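You operate a simulated robot arm through the tools that you are given. There is no shell and no other tool.

The job below is to be done with a simulated robot arm. You get a single attempt, and the scene is never put back.

TASK
Start a STONE firing at 1180 C.
Fine: set it with the arrow buttons; lid latched; one press of start; leave the hold knob.

The check looks at the end state, three seconds after you hand in, the way a careful person would. Anything else that was tipped, shoved, dropped, spilled or broken makes it a failure. Lids that push on must go on centred and level and be pressed home; caps that screw on are set level and turned clockwise until they are tight.

THE ROBOT
A 6-joint arm with a two-finger parallel gripper, fixed in place. Base frame: the origin is at the foot of the arm, x ahead of it, y to its left, z up. Units: mm, degrees, N and s.
With the tool pointing down near the work surface it reaches from about 240 to 640 mm from the base axis. Its first joint turns from -66.0 to 66.0 degrees. Payload 2.7 kg.
The tool frame sits at the grasp point between the pads (the TCP): z along the fingers, y along the line on which they close. The tips reach 23 mm beyond it. The gripper opens to 94 mm. The fingers are 38 mm wide and 10 mm thick; the gripper's body (54 by 96 mm) begins 39 mm behind the TCP.
Orientation is that of the tool frame in the base frame, as a unit quaternion [w, x, y, z]. With the fingers straight down and closing along the base's y, the tool's x points along the base's -x, its y along +y and its z along -z.

THE INTERFACE
- The arm moves only by the tool apply_moves. Its arguments are lists of equal length, an entry for each row: "xyz": the shift along the base's x, y, z in mm, a list of three; "turn": the turn, a rotation vector about the base's x, y, z in degrees, a list of three; "gripper": the closure, from 0 (fully open) to 1 (shut). In form: {"xyz": [[dx, dy, dz], ...], "turn": [[ax, ay, az], ...], "gripper": [gripper, ...]}. A call has 1 to 20 rows; each row shifts and turns the commanded pose from where the row before left it. Each row takes 0.2 s and may step no farther than 50 mm and 8.6 degrees from the row before; otherwise, or with a gripper value out of range, the whole call is refused. Where a pose cannot be reached the arm comes as near as it can. A force on the tool above 40 N (or 10 N above the force at the start of the call, whichever is more), or a blocked arm, ends the call early, and 0.2 s more pass. Each finger travels about 45 mm/s and halts on what it meets, pressing with about 21 N; the grip force reading is that of the motor and also rises with nothing between the fingers. The clock runs only during rows and for 0.2 s after the last one: add rows that do not move to give the fingers time. It gives the time, the measured TCP pose, the force on the tool (base axes), the opening and the grip force at its end, in the units of the frame above (readings bear some noise), with the torque about the TCP (base axes, N m) and any sound that the robot's microphone picked up.
- Cameras (640 x 400 px; columns grow to the right, rows downward): "scene" is fixed at [76.1, -438.8, 1410.2]; the picture's right is [0.72, -0.70, 0.00], its down [-0.35, -0.36, -0.87] and it looks along [0.61, 0.62, -0.50] (base axes); focal length 311 px, centre (320, 200). "wrist" rides on the gripper at [87, 16, -74] in the tool frame; the picture's right is [-0.18, 0.98, 0.00], its down [-0.58, -0.11, -0.81] and it looks along [-0.79, -0.15, 0.59] (tool axes); focal length 243 px, centre (320, 200). There is no depth. A picture from a camera that has moved, and an enlarged one, comes with that camera's place and axes in the base frame and with its lens. The place of the scene camera against the robot may be out by one fixed shift of up to 12 mm in any direction.
- capture(camera): a new picture of that camera. It takes no simulated time.
- zoom(camera, box): a new picture of the part [left, top, right, bottom] of that camera's present view, enlarged. It takes no simulated time.
- hand_in(): hands the job in; it is judged then, once.

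Nothing tells you positions but the pictures and the camera data. Unless the task says otherwise, let go and move clear before handing in.

The tools are called after "Request:" as name(argument=value, ...) on one line, values as JSON. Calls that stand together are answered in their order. apply_moves: Moves the arm, as the interface text tells. Its arguments: {"type":"object","properties":{"xyz":{"type":"array","items":{"type":"array","items":{"type":"number"}}},"turn":{"type":"array","items":{"type":"array","items":{"type":"number"}}},"gripper":{"type":"array","items":{"type":"number"}}},"required":["xyz","turn","gripper"]} The other tools are called the same way: capture (camera) takes a picture; zoom (camera, box) takes an enlarged picture of a part of a camera's view; hand_in () hands the job in.

At the start:

```text
time_s: 0.0
tool_pos: [378.1, 15.4, 1212.9]
tool_rot: [0.0, 0.0, 1.0, 0.001]
force: [-0.5, -1.3, 0.4]
moment: [-0.01, -0.02, -0.01]
width: 94.1
grip_force: 0.1
```

scene: 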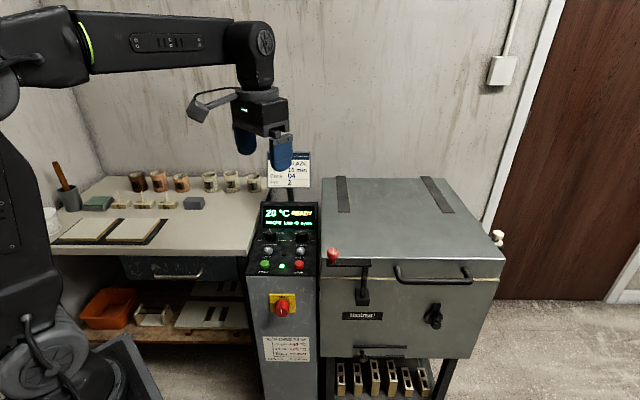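
wrist: 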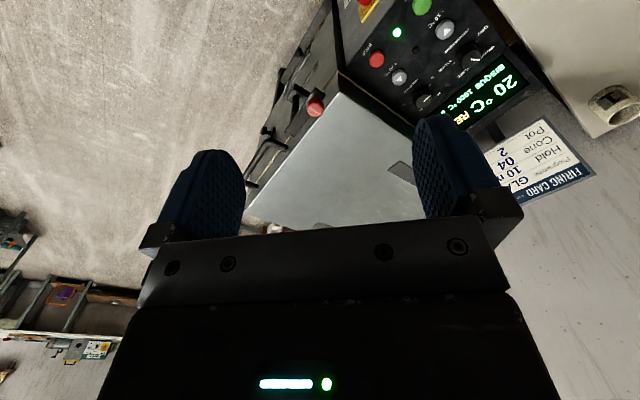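

I see a kiln with a lid and a latch, and a control post with a display, buttons and knobs. I'll zoom in on the panel, the latch and the placards before I move anything.

Request:
zoom(camera="scene", box=[245, 190, 335, 280])

Request:
zoom(camera="scene", box=[310, 230, 510, 370])

Request:
zoom(camera="scene", box=[240, 270, 340, 370])

Request:
zoom(camera="wrist", box=[320, 0, 600, 220])

Request:
zoom(camera="scene", box=[260, 145, 320, 195])

```text
4.44 times, centred on (290, 235) of scene
camera zoom: at [76.1, -438.8, 1410.2], right [0.72, -0.7, 0.0], down [-0.35, -0.36, -0.87], along [0.61, 0.62, -0.5], focal length 1384 px, centre (453, 44)
```

zoom: 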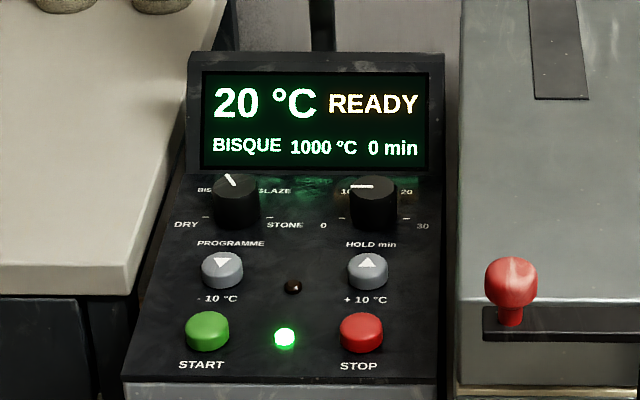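

```text
2.86 times, centred on (410, 300) of scene
camera zoom: at [76.1, -438.8, 1410.2], right [0.72, -0.7, 0.0], down [-0.35, -0.36, -0.87], along [0.61, 0.62, -0.5], focal length 889 px, centre (63, -86)
```

zoom: 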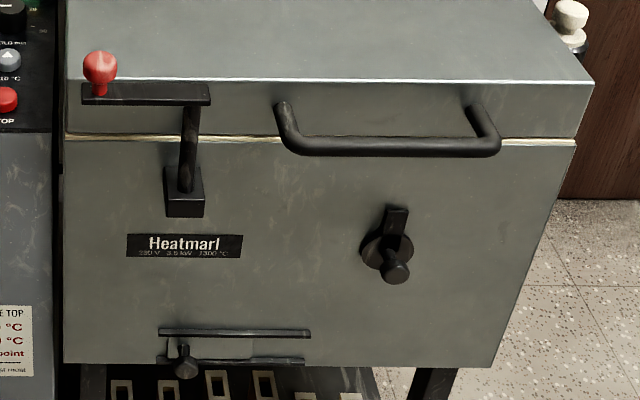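

```text
4.00 times, centred on (290, 320) of scene
camera zoom: at [76.1, -438.8, 1410.2], right [0.72, -0.7, 0.0], down [-0.35, -0.36, -0.87], along [0.61, 0.62, -0.5], focal length 1245 px, centre (440, -280)
```

zoom: 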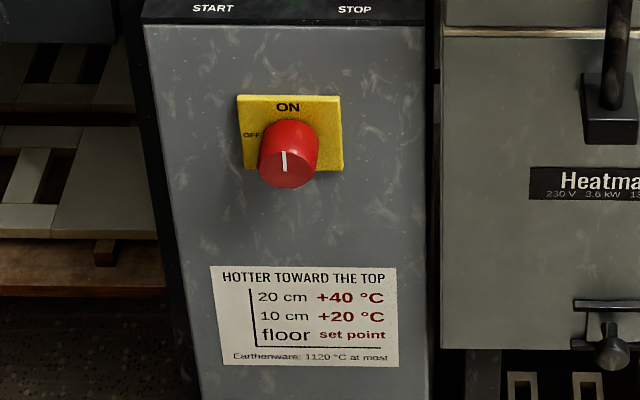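

```text
1.82 times, centred on (460, 110) of wrist
camera zoom: at [291.3, 31.0, 1286.6], right [0.18, 0.98, 0.0], down [0.58, -0.11, 0.81], along [0.79, -0.15, -0.59], focal length 441 px, centre (66, 364)
```

zoom: 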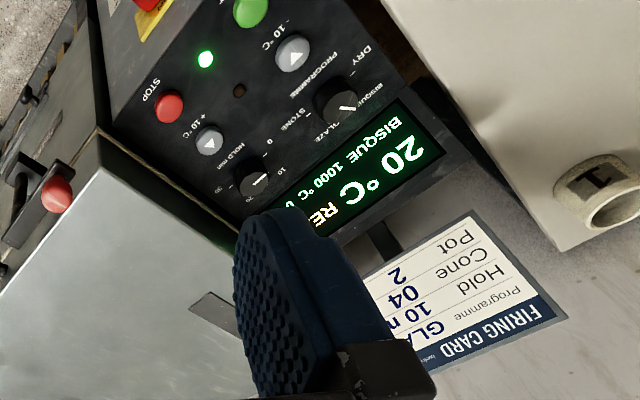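

```text
8.00 times, centred on (290, 170) of scene
camera zoom: at [76.1, -438.8, 1410.2], right [0.72, -0.7, 0.0], down [-0.35, -0.36, -0.87], along [0.61, 0.62, -0.5], focal length 2490 px, centre (560, 440)
```

zoom: 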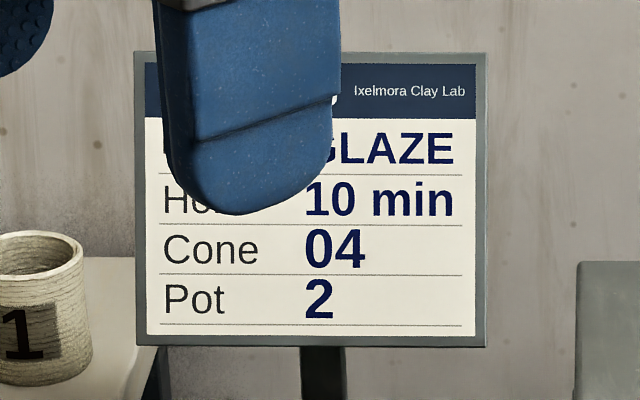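

The triangulated positions are rough: the latch ball is near (533,-22,898), START near (445,165,803), STOP near (520,98,795) and the programme knob near (549,274,791). Next I'll look closer at the latch and pan the wrist to face the panel.

Request:
zoom(camera="wrist", box=[220, 40, 380, 210])

Request:
zoom(camera="scene", box=[315, 235, 385, 310])

Request:
apply_moves(xyz=[[0, 0, 0], [0, 0, 0], [0, 0, 0], [0, 0, 0], [0, 0, 0], [0, 0, 0], [0, 0, 0]], turn=[[0, 0, 8], [0, 0, 8], [0, 0, 8], [0, 0, 8], [0, 0, 8], [0, 0, 8], [0, 0, 7]], gripper=[0, 0, 0, 0, 0, 0, 0])

```text
2.35 times, centred on (300, 125) of wrist
camera zoom: at [291.3, 31.0, 1286.6], right [0.18, 0.98, 0.0], down [0.58, -0.11, 0.81], along [0.79, -0.15, -0.59], focal length 571 px, centre (367, 376)
```

zoom: 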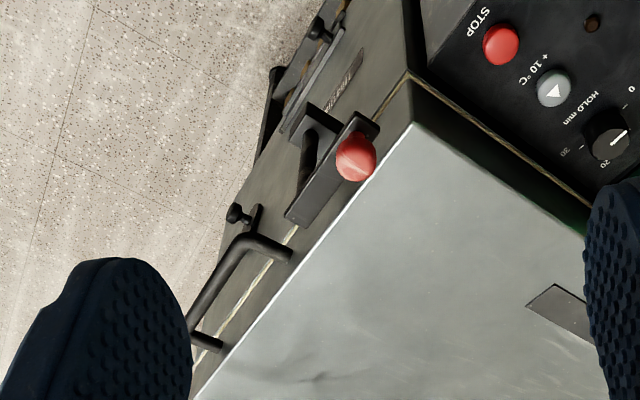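

```text
5.33 times, centred on (350, 272) of scene
camera zoom: at [76.1, -438.8, 1410.2], right [0.72, -0.7, 0.0], down [-0.35, -0.36, -0.87], along [0.61, 0.62, -0.5], focal length 1660 px, centre (160, -187)
```

zoom: 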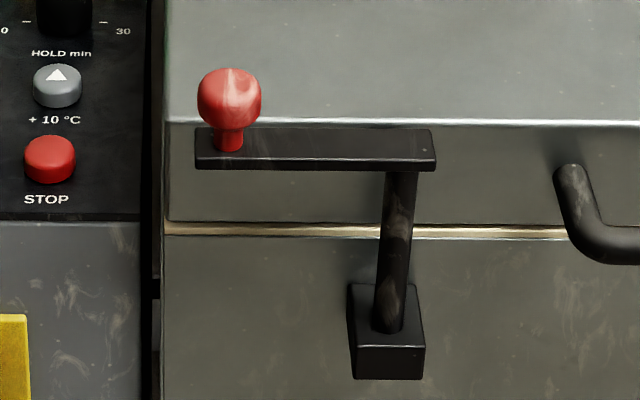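

```text
time_s: 1.6
tool_pos: [379.0, 14.5, 1213.6]
tool_rot: [-0.001, -0.464, 0.886, 0.0]
force: [-0.5, 0.5, 0.1]
moment: [0.01, -0.01, 0.01]
width: 94.1
grip_force: 0.0
```

The latch bar lies along the front face of the lid, so it looks unlatched: it probably swings about its post to sit over the lid. I'll check that from the rotated wrist view.

Request:
capture(camera="wrist")

Request:
capture(camera="scene")

```text
taken
camera wrist: at [315.4, -46.9, 1286.6], right [-0.7, 0.71, 0.0], down [0.42, 0.41, 0.81], along [0.57, 0.57, -0.59], focal length 243 px, centre (320, 200)
```

wrist: 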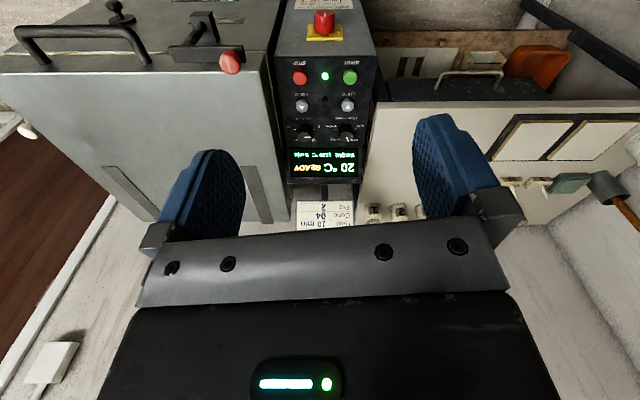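

```text
taken
```

scene: 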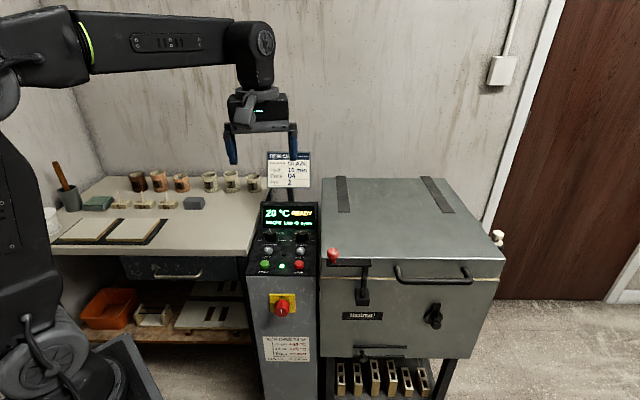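

Request:
zoom(camera="wrist", box=[260, 20, 390, 200])

Request:
zoom(camera="wrist", box=[150, 0, 290, 100])

```text
2.22 times, centred on (325, 110) of wrist
camera zoom: at [315.4, -46.9, 1286.6], right [-0.7, 0.71, 0.0], down [0.42, 0.41, 0.81], along [0.57, 0.57, -0.59], focal length 539 px, centre (309, 400)
```

zoom: 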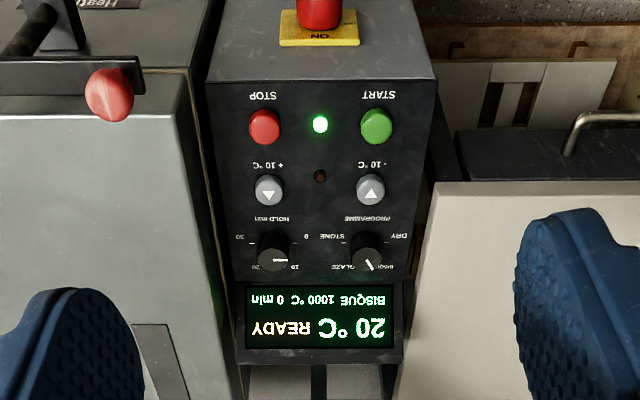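

```text
4.00 times, centred on (220, 50) of wrist
camera zoom: at [315.4, -46.9, 1286.6], right [-0.7, 0.71, 0.0], down [0.42, 0.41, 0.81], along [0.57, 0.57, -0.59], focal length 970 px, centre (720, 800)
```

zoom: 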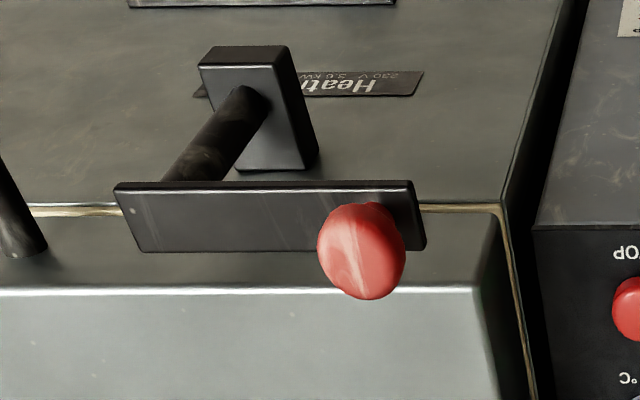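

The wrist view shows the bar in front of the lid with its knob on top. I'll lower the camera toward the latch to measure its height and the height of the lid top.

Request:
apply_moves(xyz=[[8, -24.4, -35.3], [8, -24.4, -35.3], [8, -24.4, -35.3], [8, -24.4, -35.3], [8, -24.4, -35.3], [8, -24.4, -35.3]], turn=[[0, 0, 0], [0, 0, 0], [0, 0, 0], [0, 0, 0], [0, 0, 0], [0, 0, 0]], gripper=[0, 0, 0, 0, 0, 0])

Request:
capture(camera="wrist")

Request:
capture(camera="scene")

```text
time_s: 3.0
tool_pos: [427.2, -132.6, 1000.5]
tool_rot: [0.0, -0.462, 0.887, 0.0]
force: [-0.4, 0.1, -0.3]
moment: [0.0, -0.04, -0.02]
width: 94.2
grip_force: 0.2
```

```text
taken
camera wrist: at [362.9, -193.5, 1074.5], right [-0.7, 0.71, 0.0], down [0.42, 0.41, 0.81], along [0.58, 0.56, -0.59], focal length 243 px, centre (320, 200)
```

wrist: 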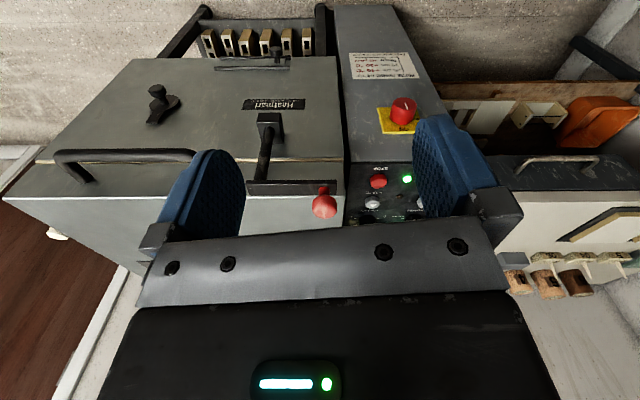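

```text
taken
```

scene: 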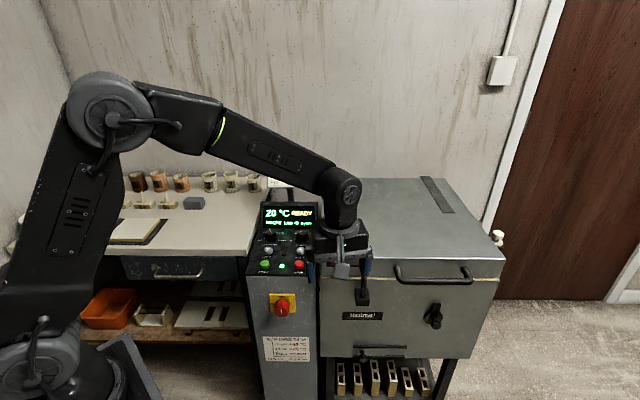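

Request:
zoom(camera="wrist", box=[220, 90, 380, 240])

```text
2.67 times, centred on (300, 165) of wrist
camera zoom: at [362.9, -193.5, 1074.5], right [-0.7, 0.71, 0.0], down [0.42, 0.41, 0.81], along [0.58, 0.56, -0.59], focal length 647 px, centre (373, 293)
```

zoom: 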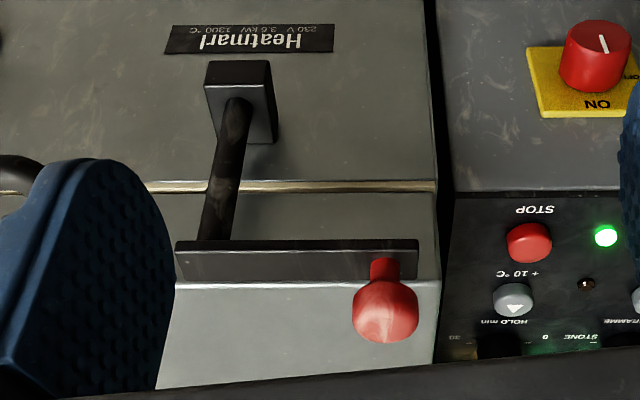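

From two wrist views the ball is near (529,-22,910), the bar top near z 885, the lid top near z 867 and the post near (583,-77). The bar sits in front of the lid edge, so it's unlatched and has to swing about 90° over the lid. I'll go above the ball with the fingers lined up on base x.

Request:
apply_moves(xyz=[[25.5, 27.5, 0], [25.5, 27.5, 0], [25.5, 27.5, 0], [25.5, 27.5, 0], [0, 0, 0]], turn=[[0, 0, 8.6], [0, 0, 8.6], [0, 0, 8.6], [0, 0, 8.6], [0, 0, 0]], gripper=[0.45, 0.45, 0.45, 0.45, 0.45])

Request:
capture(camera="wrist")

Request:
capture(camera="scene")

```text
time_s: 4.2
tool_pos: [529.5, -21.0, 1001.5]
tool_rot: [0.0, -0.704, 0.71, 0.001]
force: [-0.6, 0.8, 0.6]
moment: [0.04, 0.02, 0.04]
width: 51.7
grip_force: 0.1
```

```text
taken
camera wrist: at [511.6, -107.8, 1073.7], right [-0.98, 0.19, 0.0], down [0.11, 0.58, 0.81], along [0.15, 0.79, -0.59], focal length 243 px, centre (320, 200)
```

wrist: 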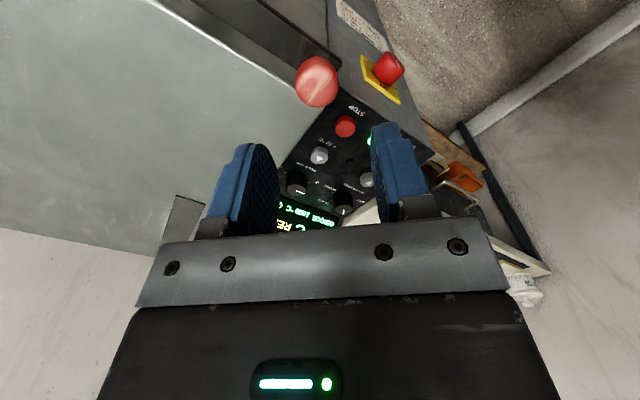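

```text
taken
```

scene: 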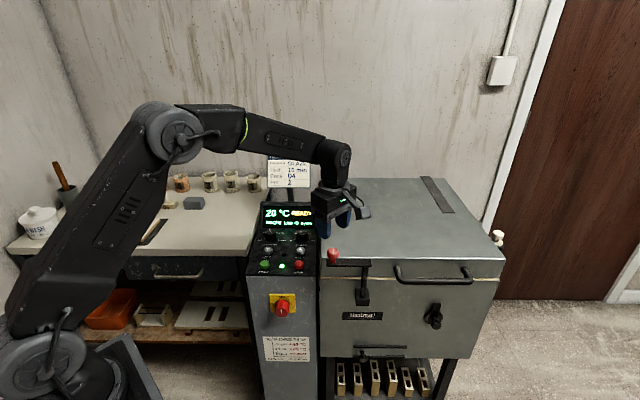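

The ball sits directly below the TCP, with positions agreeing to within 2 mm. I'll lower so the fingers straddle it, keeping the tips above the bar.

Request:
apply_moves(xyz=[[0, -1, -30], [0, -1, -30], [0, 0, -25], [0, 0, 0]], turn=[[0, 0, 0], [0, 0, 0], [0, 0, 0], [0, 0, 0]], gripper=[0.45, 0.45, 0.45, 0.45])

Request:
capture(camera="wrist")

Request:
zoom(camera="scene", box=[280, 180, 400, 300])

```text
time_s: 5.2
tool_pos: [528.8, -25.3, 916.1]
tool_rot: [-0.001, -0.703, 0.711, -0.001]
force: [0.1, -0.9, 0.3]
moment: [-0.02, 0.0, 0.05]
width: 51.6
grip_force: 0.2
```

```text
taken
camera wrist: at [510.4, -110.5, 989.8], right [-0.98, 0.19, 0.0], down [0.11, 0.58, 0.81], along [0.16, 0.79, -0.59], focal length 243 px, centre (320, 200)
```

wrist: 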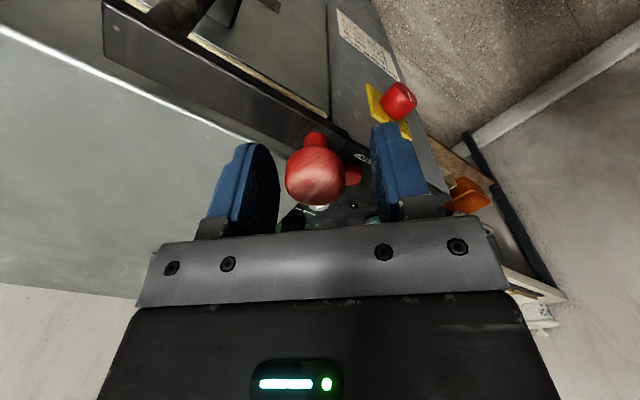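

```text
3.33 times, centred on (340, 240) of scene
camera zoom: at [76.1, -438.8, 1410.2], right [0.72, -0.7, 0.0], down [-0.35, -0.36, -0.87], along [0.61, 0.62, -0.5], focal length 1038 px, centre (253, 67)
```

zoom: 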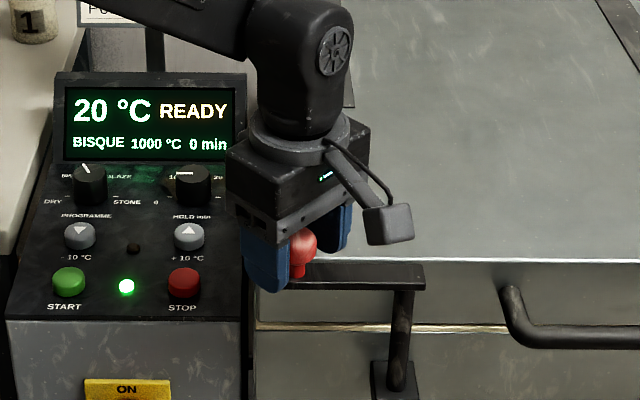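

The ball is between the fingers with clearance on both sides. I'll narrow the gap to about 40 mm and sweep the first half of the arc.

Request:
apply_moves(xyz=[[0, 1, 0], [0, 0, 0], [5.2, 4.3, 0], [5.2, 4.3, 0], [5.9, 3.3, 0], [5.8, 3.3, 0], [6.3, 2.2, 0], [6.3, 2.2, 0], [6.7, 1.2, 0], [6.6, 1.1, 0], [0, 0, 0]], turn=[[0, 0, 0], [0, 0, 0], [0, 0, 0], [0, 0, 0], [0, 0, 0], [0, 0, 0], [0, 0, 0], [0, 0, 0], [0, 0, 0], [0, 0, 0], [0, 0, 0]], gripper=[0.58, 0.58, 0.58, 0.58, 0.58, 0.58, 0.58, 0.58, 0.58, 0.58, 0.58])

Request:
capture(camera="wrist")

Request:
zoom(camera="scene", box=[280, 180, 400, 300])

```text
time_s: 7.6
tool_pos: [576.0, -0.2, 916.7]
tool_rot: [0.0, -0.704, 0.711, -0.001]
force: [0.1, 0.6, -0.2]
moment: [-0.01, 0.0, 0.01]
width: 39.4
grip_force: 0.0
```

```text
taken
camera wrist: at [558.9, -87.3, 990.2], right [-0.98, 0.19, 0.0], down [0.11, 0.58, 0.81], along [0.16, 0.79, -0.59], focal length 243 px, centre (320, 200)
```

wrist: 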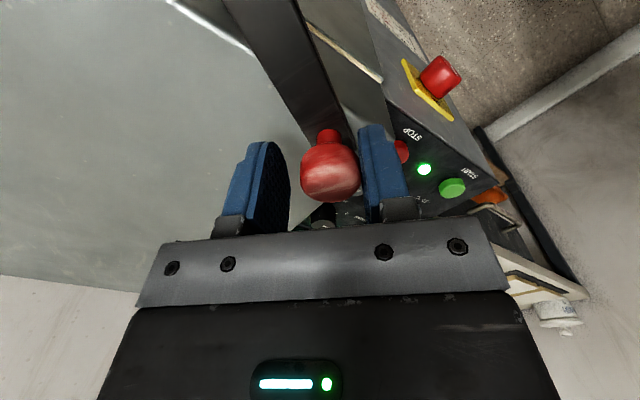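

```text
3.33 times, centred on (340, 240) of scene
camera zoom: at [76.1, -438.8, 1410.2], right [0.72, -0.7, 0.0], down [-0.35, -0.36, -0.87], along [0.61, 0.62, -0.5], focal length 1038 px, centre (253, 67)
```

zoom: 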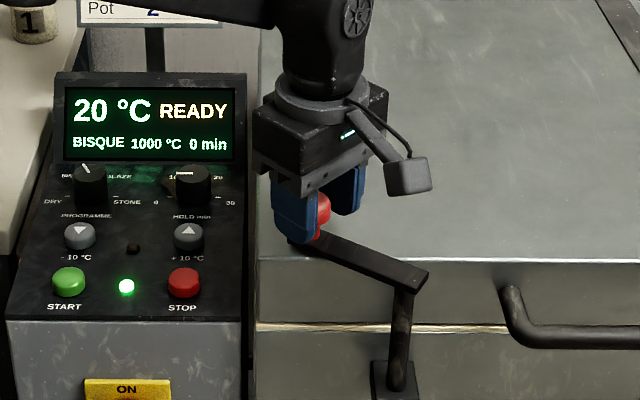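

The bar is swinging inward smoothly with no measurable resistance. I'll carry on along the second half of the arc.

Request:
apply_moves(xyz=[[6.7, 0, 0], [6.7, -0.2, 0], [6.6, -1.2, 0], [6.6, -1.2, 0], [6.3, -2.3, 0], [6.2, -2.4, 0], [5.8, -3.4, 0], [5.8, -3.4, 0], [0, 0, 0]], turn=[[0, 0, 0], [0, 0, 0], [0, 0, 0], [0, 0, 0], [0, 0, 0], [0, 0, 0], [0, 0, 0], [0, 0, 0], [0, 0, 0]], gripper=[0.58, 0.58, 0.58, 0.58, 0.58, 0.58, 0.58, 0.58, 0.58])

Request:
capture(camera="wrist")

Request:
zoom(camera="scene", box=[280, 180, 400, 300])

```text
time_s: 9.6
tool_pos: [626.1, -15.9, 915.8]
tool_rot: [0.0, -0.703, 0.711, 0.0]
force: [0.0, 0.1, -0.3]
moment: [0.01, -0.03, -0.04]
width: 39.6
grip_force: 0.0
```

```text
taken
camera wrist: at [609.4, -101.3, 989.7], right [-0.98, 0.19, 0.0], down [0.12, 0.58, 0.81], along [0.16, 0.79, -0.59], focal length 243 px, centre (320, 200)
```

wrist: 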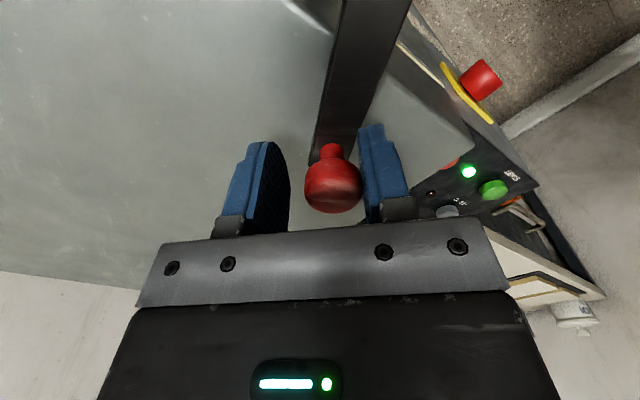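

```text
3.33 times, centred on (340, 240) of scene
camera zoom: at [76.1, -438.8, 1410.2], right [0.72, -0.7, 0.0], down [-0.35, -0.36, -0.87], along [0.61, 0.62, -0.5], focal length 1038 px, centre (253, 67)
```

zoom: 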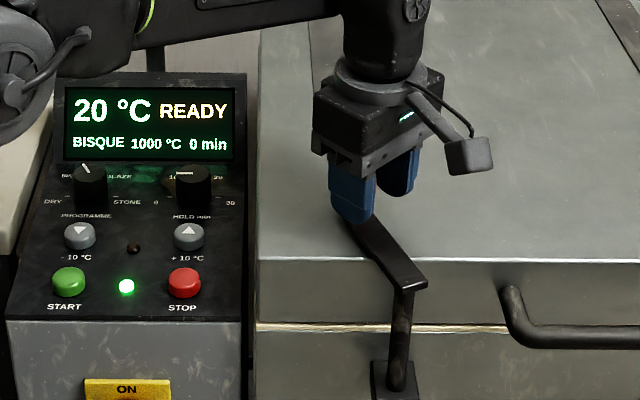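

Request:
apply_moves(xyz=[[5.2, -4.2, 0], [5.1, -4.5, 0], [2.5, -2.5, 0], [2.5, -2.5, 0], [0, 0, 0]], turn=[[0, 0, 0], [0, 0, 0], [0, 0, 0], [0, 0, 0], [0, 0, 0]], gripper=[0.58, 0.58, 0.58, 0.58, 0.58])

Request:
capture(camera="wrist")

Request:
zoom(camera="scene", box=[280, 180, 400, 300])

```text
time_s: 10.8
tool_pos: [641.9, -28.3, 916.1]
tool_rot: [0.0, -0.703, 0.711, 0.0]
force: [1.6, -0.4, -0.5]
moment: [0.01, -0.01, 0.02]
width: 40.2
grip_force: 0.5
```

```text
taken
camera wrist: at [624.6, -115.1, 990.1], right [-0.98, 0.19, 0.0], down [0.12, 0.58, 0.81], along [0.16, 0.79, -0.59], focal length 243 px, centre (320, 200)
```

wrist: 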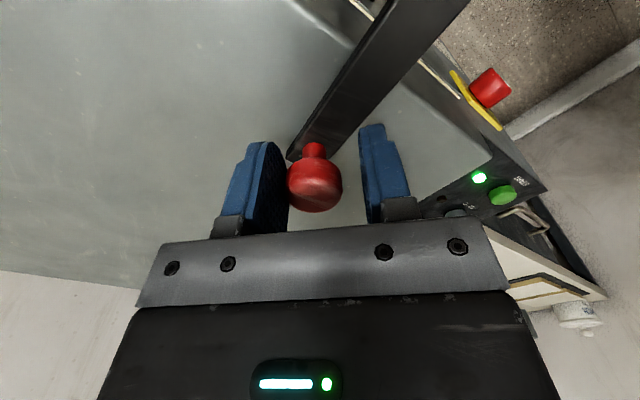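

```text
3.33 times, centred on (340, 240) of scene
camera zoom: at [76.1, -438.8, 1410.2], right [0.72, -0.7, 0.0], down [-0.35, -0.36, -0.87], along [0.61, 0.62, -0.5], focal length 1038 px, centre (253, 67)
```

zoom: 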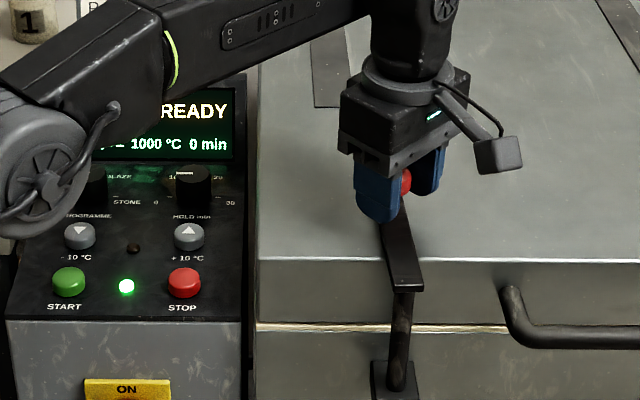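

The bar now points straight inward over the lid, about 90° from where it started. I'll centre on the knob, grip it and nudge it further along to feel for the end stop.

Request:
apply_moves(xyz=[[3.5, 3, 0], [0, 0, 0], [0, 0, 0], [0, 0, 0], [1, -1, 0], [1, -1, 0], [1, -1, 0], [0, 0, 0]], turn=[[0, 0, 0], [0, 0, 0], [0, 0, 0], [0, 0, 0], [0, 0, 0], [0, 0, 0], [0, 0, 0], [0, 0, 0]], gripper=[0.62, 0.66, 0.7, 0.7, 0.7, 0.7, 0.7, 0.7])

Request:
capture(camera="wrist")

Request:
zoom(camera="scene", box=[280, 180, 400, 300])

```text
time_s: 12.6
tool_pos: [643.1, -26.5, 916.6]
tool_rot: [0.0, -0.704, 0.71, -0.001]
force: [2.1, 0.7, 1.0]
moment: [0.05, -0.03, 0.0]
width: 29.5
grip_force: 25.7
out of reach, approached as far as the arm can: row 1, 7
```

```text
taken
camera wrist: at [624.9, -113.5, 990.0], right [-0.98, 0.19, 0.0], down [0.12, 0.58, 0.81], along [0.16, 0.79, -0.59], focal length 243 px, centre (320, 200)
```

wrist: 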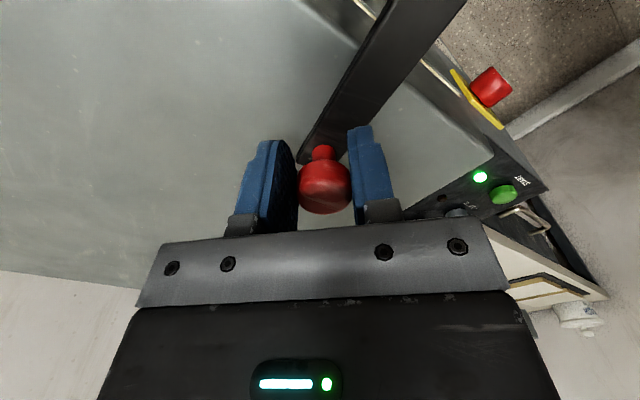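

```text
3.33 times, centred on (340, 240) of scene
camera zoom: at [76.1, -438.8, 1410.2], right [0.72, -0.7, 0.0], down [-0.35, -0.36, -0.87], along [0.61, 0.62, -0.5], focal length 1038 px, centre (253, 67)
```

zoom: 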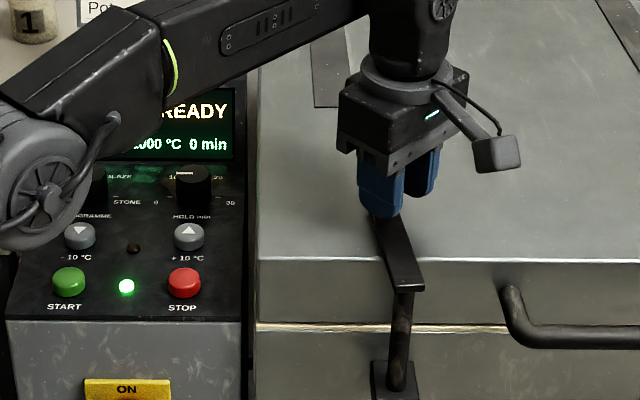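

The reach limit stopped that nudge, and gripping pulled the ball slightly back. I'll let go, lift, close the fingers and turn -45°. Then I can push the ball from its left side toward the stop at a smaller radius.

Request:
apply_moves(xyz=[[0, 0, 0], [0, 0, 0], [0, 0, 25], [-5, 5, 30], [-5, 10, 0], [-10, 10, 0], [-5, 5, 0], [0, 0, 0], [0, 0, 0]], turn=[[0, 0, 0], [0, 0, 0], [0, 0, 0], [0, 0, -8.6], [0, 0, -8.6], [0, 0, -8.6], [0, 0, -8.6], [0, 0, -8.6], [0, 0, -2]], gripper=[0.5, 0.5, 0.5, 0.5, 0.7, 0.9, 1, 1, 1])

Request:
capture(camera="wrist")

Request:
zoom(camera="scene", box=[280, 180, 400, 300])

```text
time_s: 14.6
tool_pos: [635.1, 2.6, 972.8]
tool_rot: [0.0, -0.377, 0.926, 0.0]
force: [-0.4, -0.5, -0.3]
moment: [0.04, -0.03, 0.04]
width: 0.0
grip_force: 21.0
out of reach, approached as far as the arm can: row 6, 7
```

```text
taken
camera wrist: at [561.7, -45.1, 1047.8], right [-0.55, 0.83, 0.0], down [0.49, 0.33, 0.81], along [0.67, 0.45, -0.59], focal length 243 px, centre (320, 200)
```

wrist: 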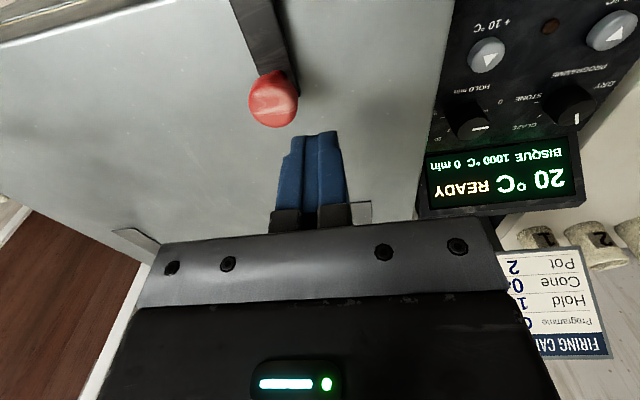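

```text
3.33 times, centred on (340, 240) of scene
camera zoom: at [76.1, -438.8, 1410.2], right [0.72, -0.7, 0.0], down [-0.35, -0.36, -0.87], along [0.61, 0.62, -0.5], focal length 1038 px, centre (253, 67)
```

zoom: 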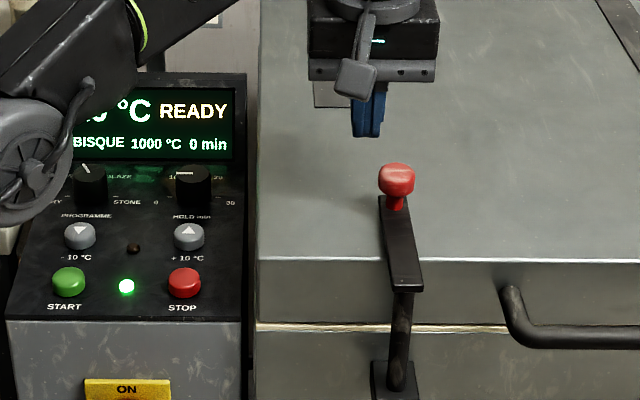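

After release the knob settled back near (646,-23), so it appears to have seated in its end position. I'll push gently from the left with the closed fingers to confirm it's against a stop.

Request:
apply_moves(xyz=[[-10, -4, 0], [0, 0, -30], [0, 0, -29], [1.5, -1.5, 0], [1.5, -1.5, 0], [1.5, -1.5, 0], [0, 0, 0]], turn=[[0, 0, 0], [0, 0, 0], [0, 0, 0], [0, 0, 0], [0, 0, 0], [0, 0, 0], [0, 0, 0]], gripper=[1, 1, 1, 1, 1, 1, 1])

Request:
capture(camera="wrist")

Request:
zoom(camera="scene", box=[280, 180, 400, 300])

```text
time_s: 15.4
tool_pos: [640.9, 2.7, 929.7]
tool_rot: [0.002, -0.38, 0.925, 0.0]
force: [-12.1, 3.1, 4.2]
moment: [0.03, 0.26, -0.2]
width: 0.1
grip_force: 20.9
out of reach, approached as far as the arm can: row 1, 2
stopped in row 4: the force on the tool passed its limit at 50 N (the readings are from after the stop); the commanded pose is now the measured one
```

```text
taken
camera wrist: at [567.2, -46.5, 1002.9], right [-0.56, 0.83, 0.0], down [0.49, 0.33, 0.81], along [0.67, 0.45, -0.59], focal length 243 px, centre (320, 200)
```

wrist: 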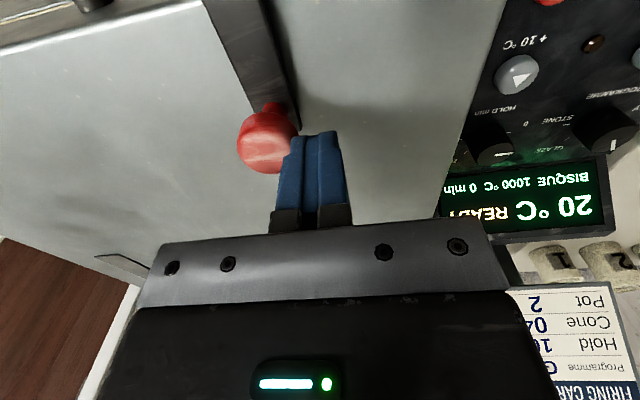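

```text
3.33 times, centred on (340, 240) of scene
camera zoom: at [75.7, -438.8, 1410.3], right [0.72, -0.7, 0.0], down [-0.35, -0.36, -0.87], along [0.61, 0.62, -0.5], focal length 1038 px, centre (253, 67)
```

zoom: 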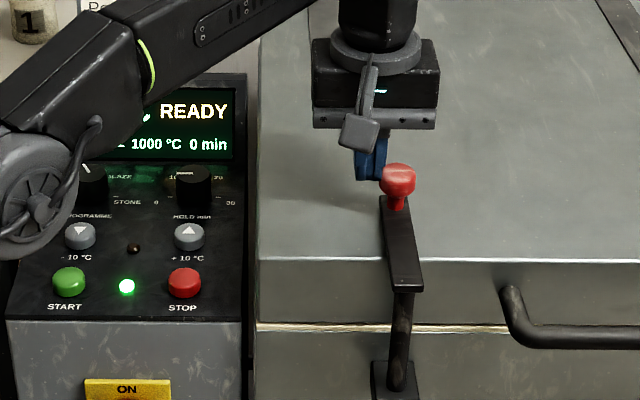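

The push met a hard stop and the ball stayed at (646,-25), so the latch is fully home over the lid. I'll retreat upward and go to a viewpoint in front of the control panel.

Request:
apply_moves(xyz=[[-4, 4, 10], [-5, 5, 40], [-5, 0, 30], [-45, 11, 0], [-45, 11, 0], [-45, 11, 0], [-45, 11, 0], [-45, 11, 0], [0, 0, 0]], turn=[[0, 0, 0], [0, 0, 0], [0, 0, 0], [0, 0, 0], [0, 0, 0], [0, 0, 0], [0, 0, 0], [0, 0, 0], [0, 0, 0]], gripper=[1, 1, 1, 0.6, 0.3, 0, 0, 0, 0])

Request:
capture(camera="wrist")

Request:
zoom(camera="scene", box=[240, 180, 400, 300])

```text
time_s: 17.4
tool_pos: [401.7, 65.8, 1010.3]
tool_rot: [0.003, -0.378, 0.926, -0.001]
force: [-0.1, -0.5, -0.2]
moment: [0.03, 0.01, 0.0]
width: 93.9
grip_force: 0.0
```

```text
taken
camera wrist: at [327.9, 17.3, 1082.6], right [-0.56, 0.83, 0.0], down [0.48, 0.33, 0.81], along [0.67, 0.45, -0.59], focal length 243 px, centre (320, 200)
```

wrist: 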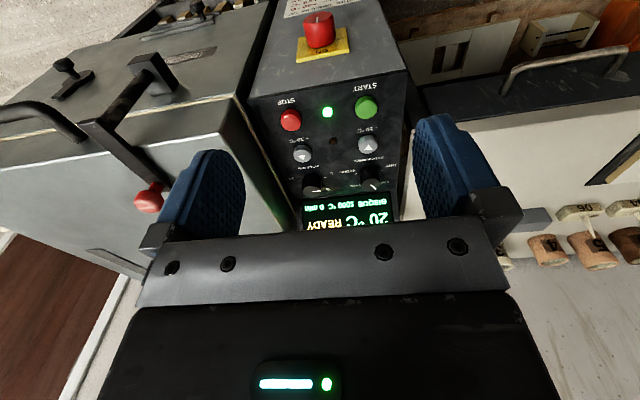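

```text
3.33 times, centred on (320, 240) of scene
camera zoom: at [76.0, -438.8, 1410.2], right [0.72, -0.7, 0.0], down [-0.35, -0.36, -0.87], along [0.61, 0.62, -0.5], focal length 1038 px, centre (320, 67)
```

zoom: 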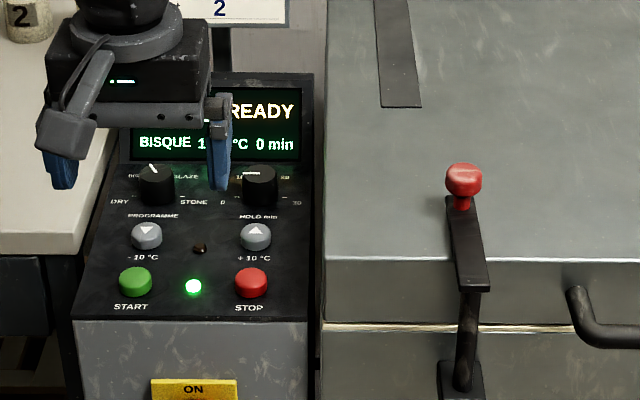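

Request:
zoom(camera="wrist", box=[240, 60, 420, 235])

Request:
zoom(camera="wrist", box=[290, 140, 400, 210])

```text
2.29 times, centred on (330, 148) of wrist
camera zoom: at [327.9, 17.3, 1082.6], right [-0.56, 0.83, 0.0], down [0.48, 0.33, 0.81], along [0.67, 0.45, -0.59], focal length 555 px, centre (297, 320)
```

zoom: 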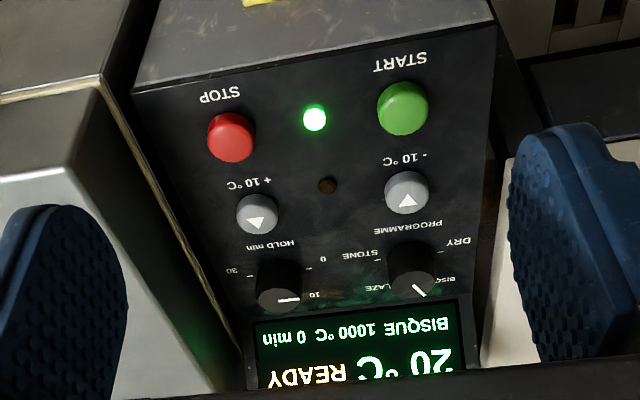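

```text
5.71 times, centred on (345, 175) of wrist
camera zoom: at [327.9, 17.3, 1082.6], right [-0.56, 0.83, 0.0], down [0.48, 0.33, 0.81], along [0.67, 0.45, -0.59], focal length 1386 px, centre (177, 343)
```

zoom: 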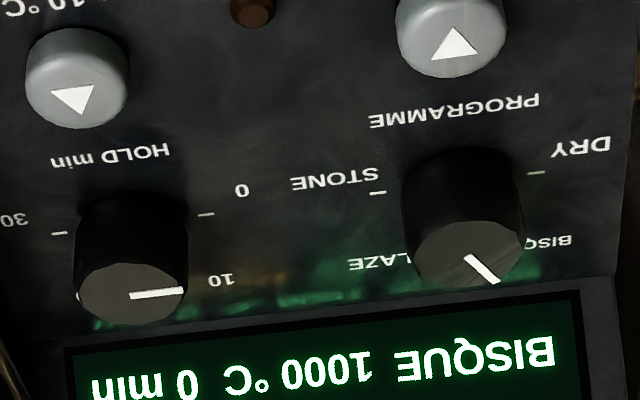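

The panel is nearly horizontal at roughly z 780: START is at (449,171,792), STOP at (521,97,795), minus at (497,220,788) and plus at (568,144,791). I need a closer view to fix the programme knob and its marks.

Request:
apply_moves(xyz=[[13.3, 32.3, -31], [13.3, 32.3, -31], [13.3, 32.3, -31], [13.3, 32.3, -31], [0, 0, 0]], turn=[[0, 0, 0], [0, 0, 0], [0, 0, 0], [0, 0, 0], [0, 0, 0]], gripper=[0, 0, 0, 0, 0])

Request:
capture(camera="wrist")

Request:
zoom(camera="wrist", box=[220, 80, 420, 230])

Request:
capture(camera="scene")

```text
time_s: 18.6
tool_pos: [457.2, 196.2, 884.5]
tool_rot: [0.004, -0.379, 0.925, 0.0]
force: [-1.1, 1.0, -0.1]
moment: [0.0, 0.0, 0.01]
width: 94.0
grip_force: 0.0
```

```text
taken
camera wrist: at [382.7, 146.4, 958.5], right [-0.56, 0.83, 0.0], down [0.48, 0.33, 0.81], along [0.67, 0.45, -0.59], focal length 243 px, centre (320, 200)
```

wrist: 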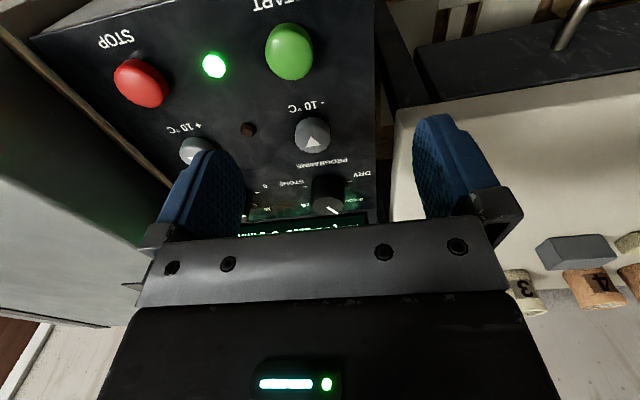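

```text
2.67 times, centred on (320, 155) of wrist
camera zoom: at [382.7, 146.4, 958.5], right [-0.56, 0.83, 0.0], down [0.48, 0.33, 0.81], along [0.67, 0.45, -0.59], focal length 647 px, centre (320, 320)
```

zoom: 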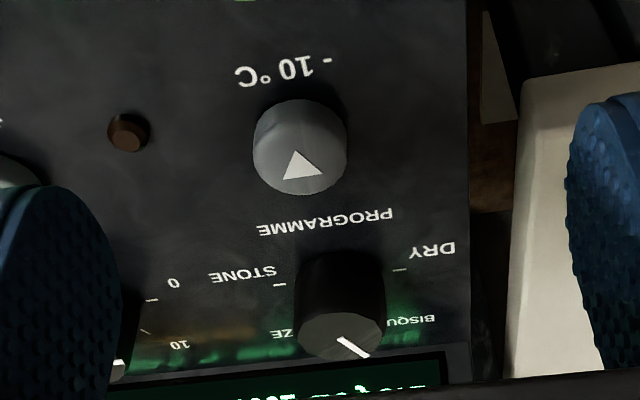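

```text
taken
```

scene: 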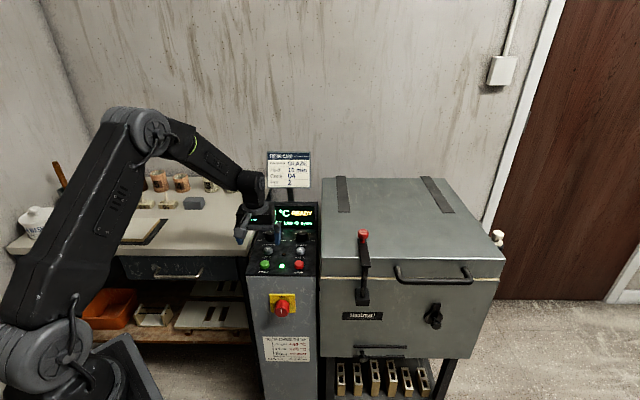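

Using the untilted views, the programme knob top is at about (536,258,828), the minus button top at (490,211,813) and the START top at (444,165,810). BISQUE is about 30° left of straight up and STONE about 90° right, so the knob needs roughly 120° clockwise. I'll go above the knob with the tool turned so it has room to rotate, and refine its position.

Request:
apply_moves(xyz=[[16, 12.3, 4], [16, 12.3, 4], [16, 12.3, 4], [16, 12.3, 4], [15, 12, 4], [0, 0, 0]], turn=[[-0.13, 0.32, 0], [0, 0, 8.4], [0, 0, 8.4], [0, 0, 8.4], [0, 0, 8.4], [0, 0, 8.4]], gripper=[0, 0, 0, 0, 0, 0])

Request:
capture(camera="wrist")

Request:
zoom(camera="wrist", box=[240, 60, 420, 230])

Request:
capture(camera="scene")

```text
time_s: 20.0
tool_pos: [535.2, 257.3, 905.7]
tool_rot: [0.001, -0.687, 0.726, -0.001]
force: [0.8, 0.0, 0.2]
moment: [0.02, -0.01, 0.01]
width: 94.2
grip_force: 0.0
```

```text
taken
camera wrist: at [513.3, 171.2, 979.1], right [-0.97, 0.24, 0.0], down [0.14, 0.57, 0.81], along [0.19, 0.78, -0.59], focal length 243 px, centre (320, 200)
```

wrist: 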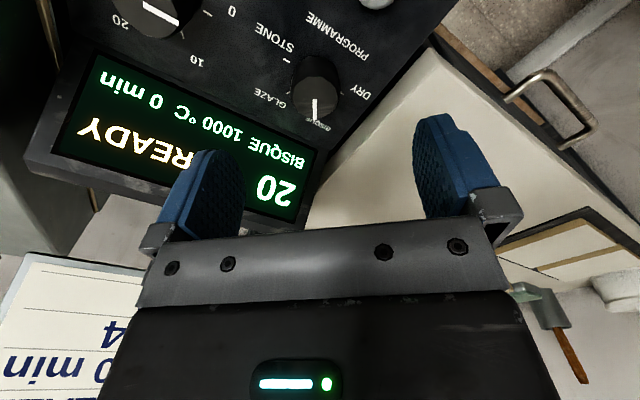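

```text
2.35 times, centred on (330, 145) of wrist
camera zoom: at [513.3, 171.2, 979.1], right [-0.97, 0.24, 0.0], down [0.14, 0.57, 0.81], along [0.19, 0.78, -0.59], focal length 571 px, centre (296, 329)
```

zoom: 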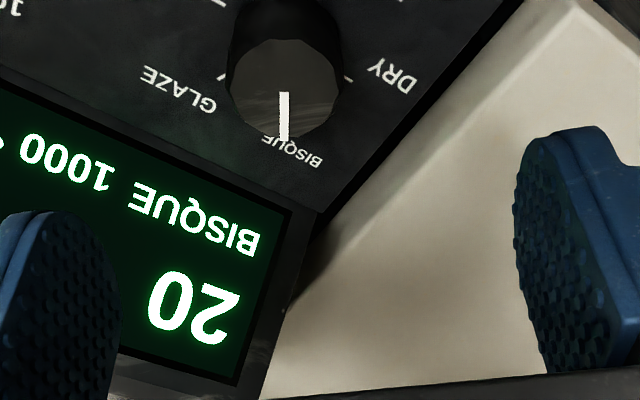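

```text
taken
```

scene: 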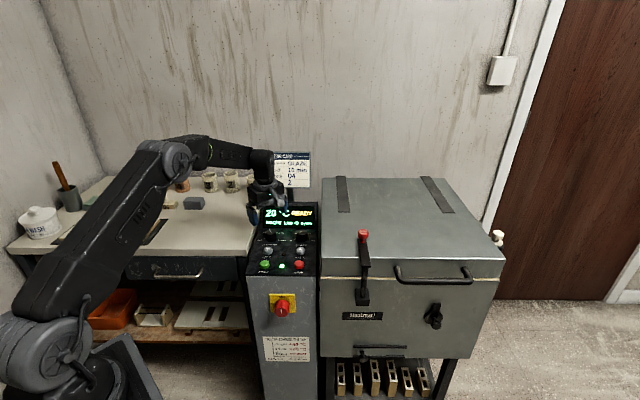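

Refined from two views, the knob centre is (538.8,259.3), its top is at z about 826 and it's about 34 mm wide. The pointer sits 30° left of up, so STONE needs 120° clockwise. I'll centre over it, narrow the gap and descend.

Request:
apply_moves(xyz=[[3.6, 2.0, 0], [0, 0, 0], [0, 0, -25], [0, 0, -25], [0, 0, -22], [0, 0, 0]], turn=[[0, 0, 0], [0, 0, 0], [0, 0, 0], [0, 0, 0], [0, 0, 0], [0, 0, 0]], gripper=[0.4, 0.4, 0.45, 0.45, 0.45, 0.45])

Request:
capture(camera="wrist")

Request:
zoom(camera="scene", box=[230, 150, 350, 290])

```text
time_s: 21.4
tool_pos: [538.9, 257.7, 834.8]
tool_rot: [0.002, -0.686, 0.728, 0.0]
force: [-0.7, -0.4, -0.3]
moment: [0.04, 0.03, 0.03]
width: 51.9
grip_force: 0.2
```

```text
taken
camera wrist: at [516.2, 173.1, 906.6], right [-0.97, 0.24, 0.0], down [0.14, 0.57, 0.81], along [0.2, 0.78, -0.59], focal length 243 px, centre (320, 200)
```

wrist: 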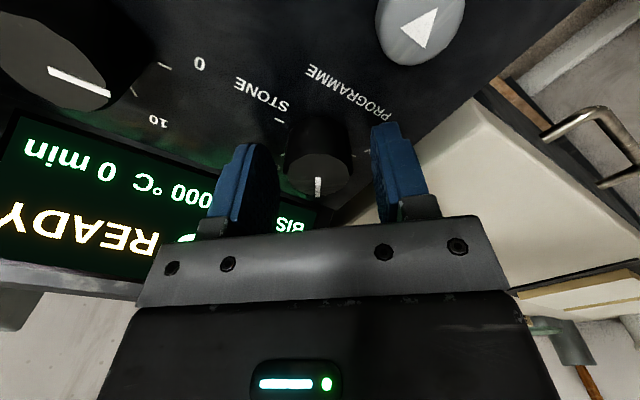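

```text
2.86 times, centred on (290, 220) of scene
camera zoom: at [76.1, -438.8, 1410.2], right [0.72, -0.7, 0.0], down [-0.35, -0.36, -0.87], along [0.61, 0.62, -0.5], focal length 889 px, centre (406, 143)
```

zoom: 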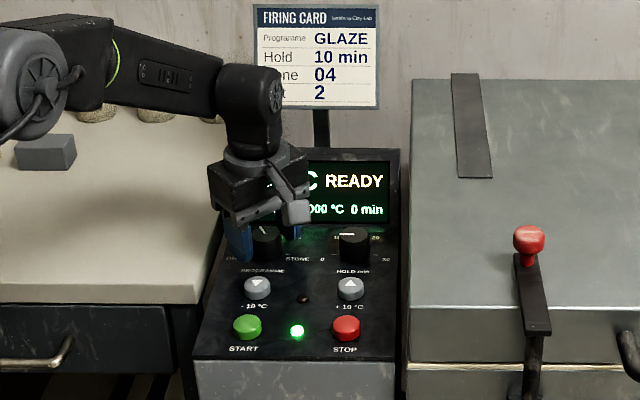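

The knob is centred between the fingers. I'll grip it and turn clockwise about 60° first, then check.

Request:
apply_moves(xyz=[[0, 0, 0], [0, 0, 0], [0, 0, 0], [0, 0, 0], [0, 0, 0], [0, 0, 0], [0, 0, 0], [0, 0, 0], [0, 0, 0], [0, 0, 0], [0, 0, 0]], turn=[[0, 0, 0], [0, 0, 0], [0, 0, 0], [0, 0, -8.57], [0, 0, -8.57], [0, 0, -8.57], [0, 0, -8.57], [0, 0, -8.57], [0, 0, -8.57], [0, 0, -8.57], [0, 0, 0]], gripper=[0.7, 0.75, 0.75, 0.75, 0.75, 0.75, 0.75, 0.75, 0.75, 0.75, 0.75])

Request:
capture(camera="wrist")

Request:
zoom(camera="scene", box=[230, 150, 350, 290])

```text
time_s: 23.8
tool_pos: [537.7, 258.5, 833.3]
tool_rot: [0.001, -0.229, 0.974, -0.001]
force: [2.4, 3.9, -0.7]
moment: [0.29, -0.45, -0.07]
width: 32.4
grip_force: 45.2
```

```text
taken
camera wrist: at [453.0, 235.2, 906.9], right [-0.27, 0.96, 0.0], down [0.57, 0.16, 0.81], along [0.78, 0.22, -0.59], focal length 243 px, centre (320, 200)
```

wrist: 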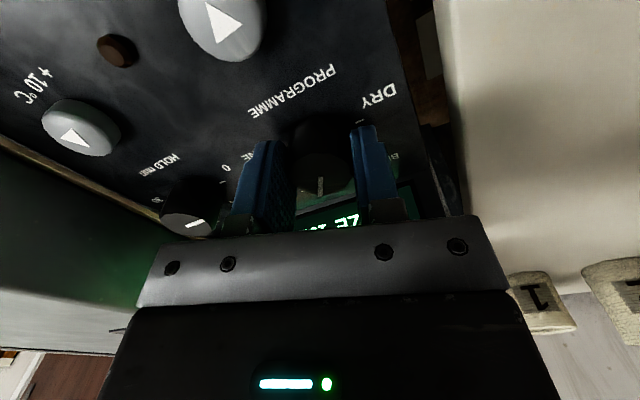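

```text
2.86 times, centred on (290, 220) of scene
camera zoom: at [76.1, -438.8, 1410.3], right [0.72, -0.7, 0.0], down [-0.35, -0.36, -0.87], along [0.61, 0.62, -0.5], focal length 889 px, centre (406, 143)
```

zoom: 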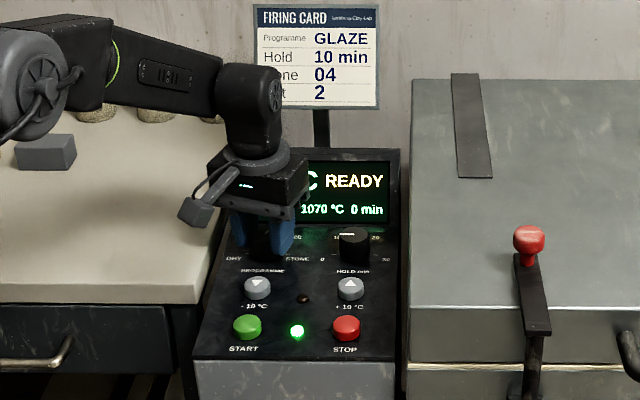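

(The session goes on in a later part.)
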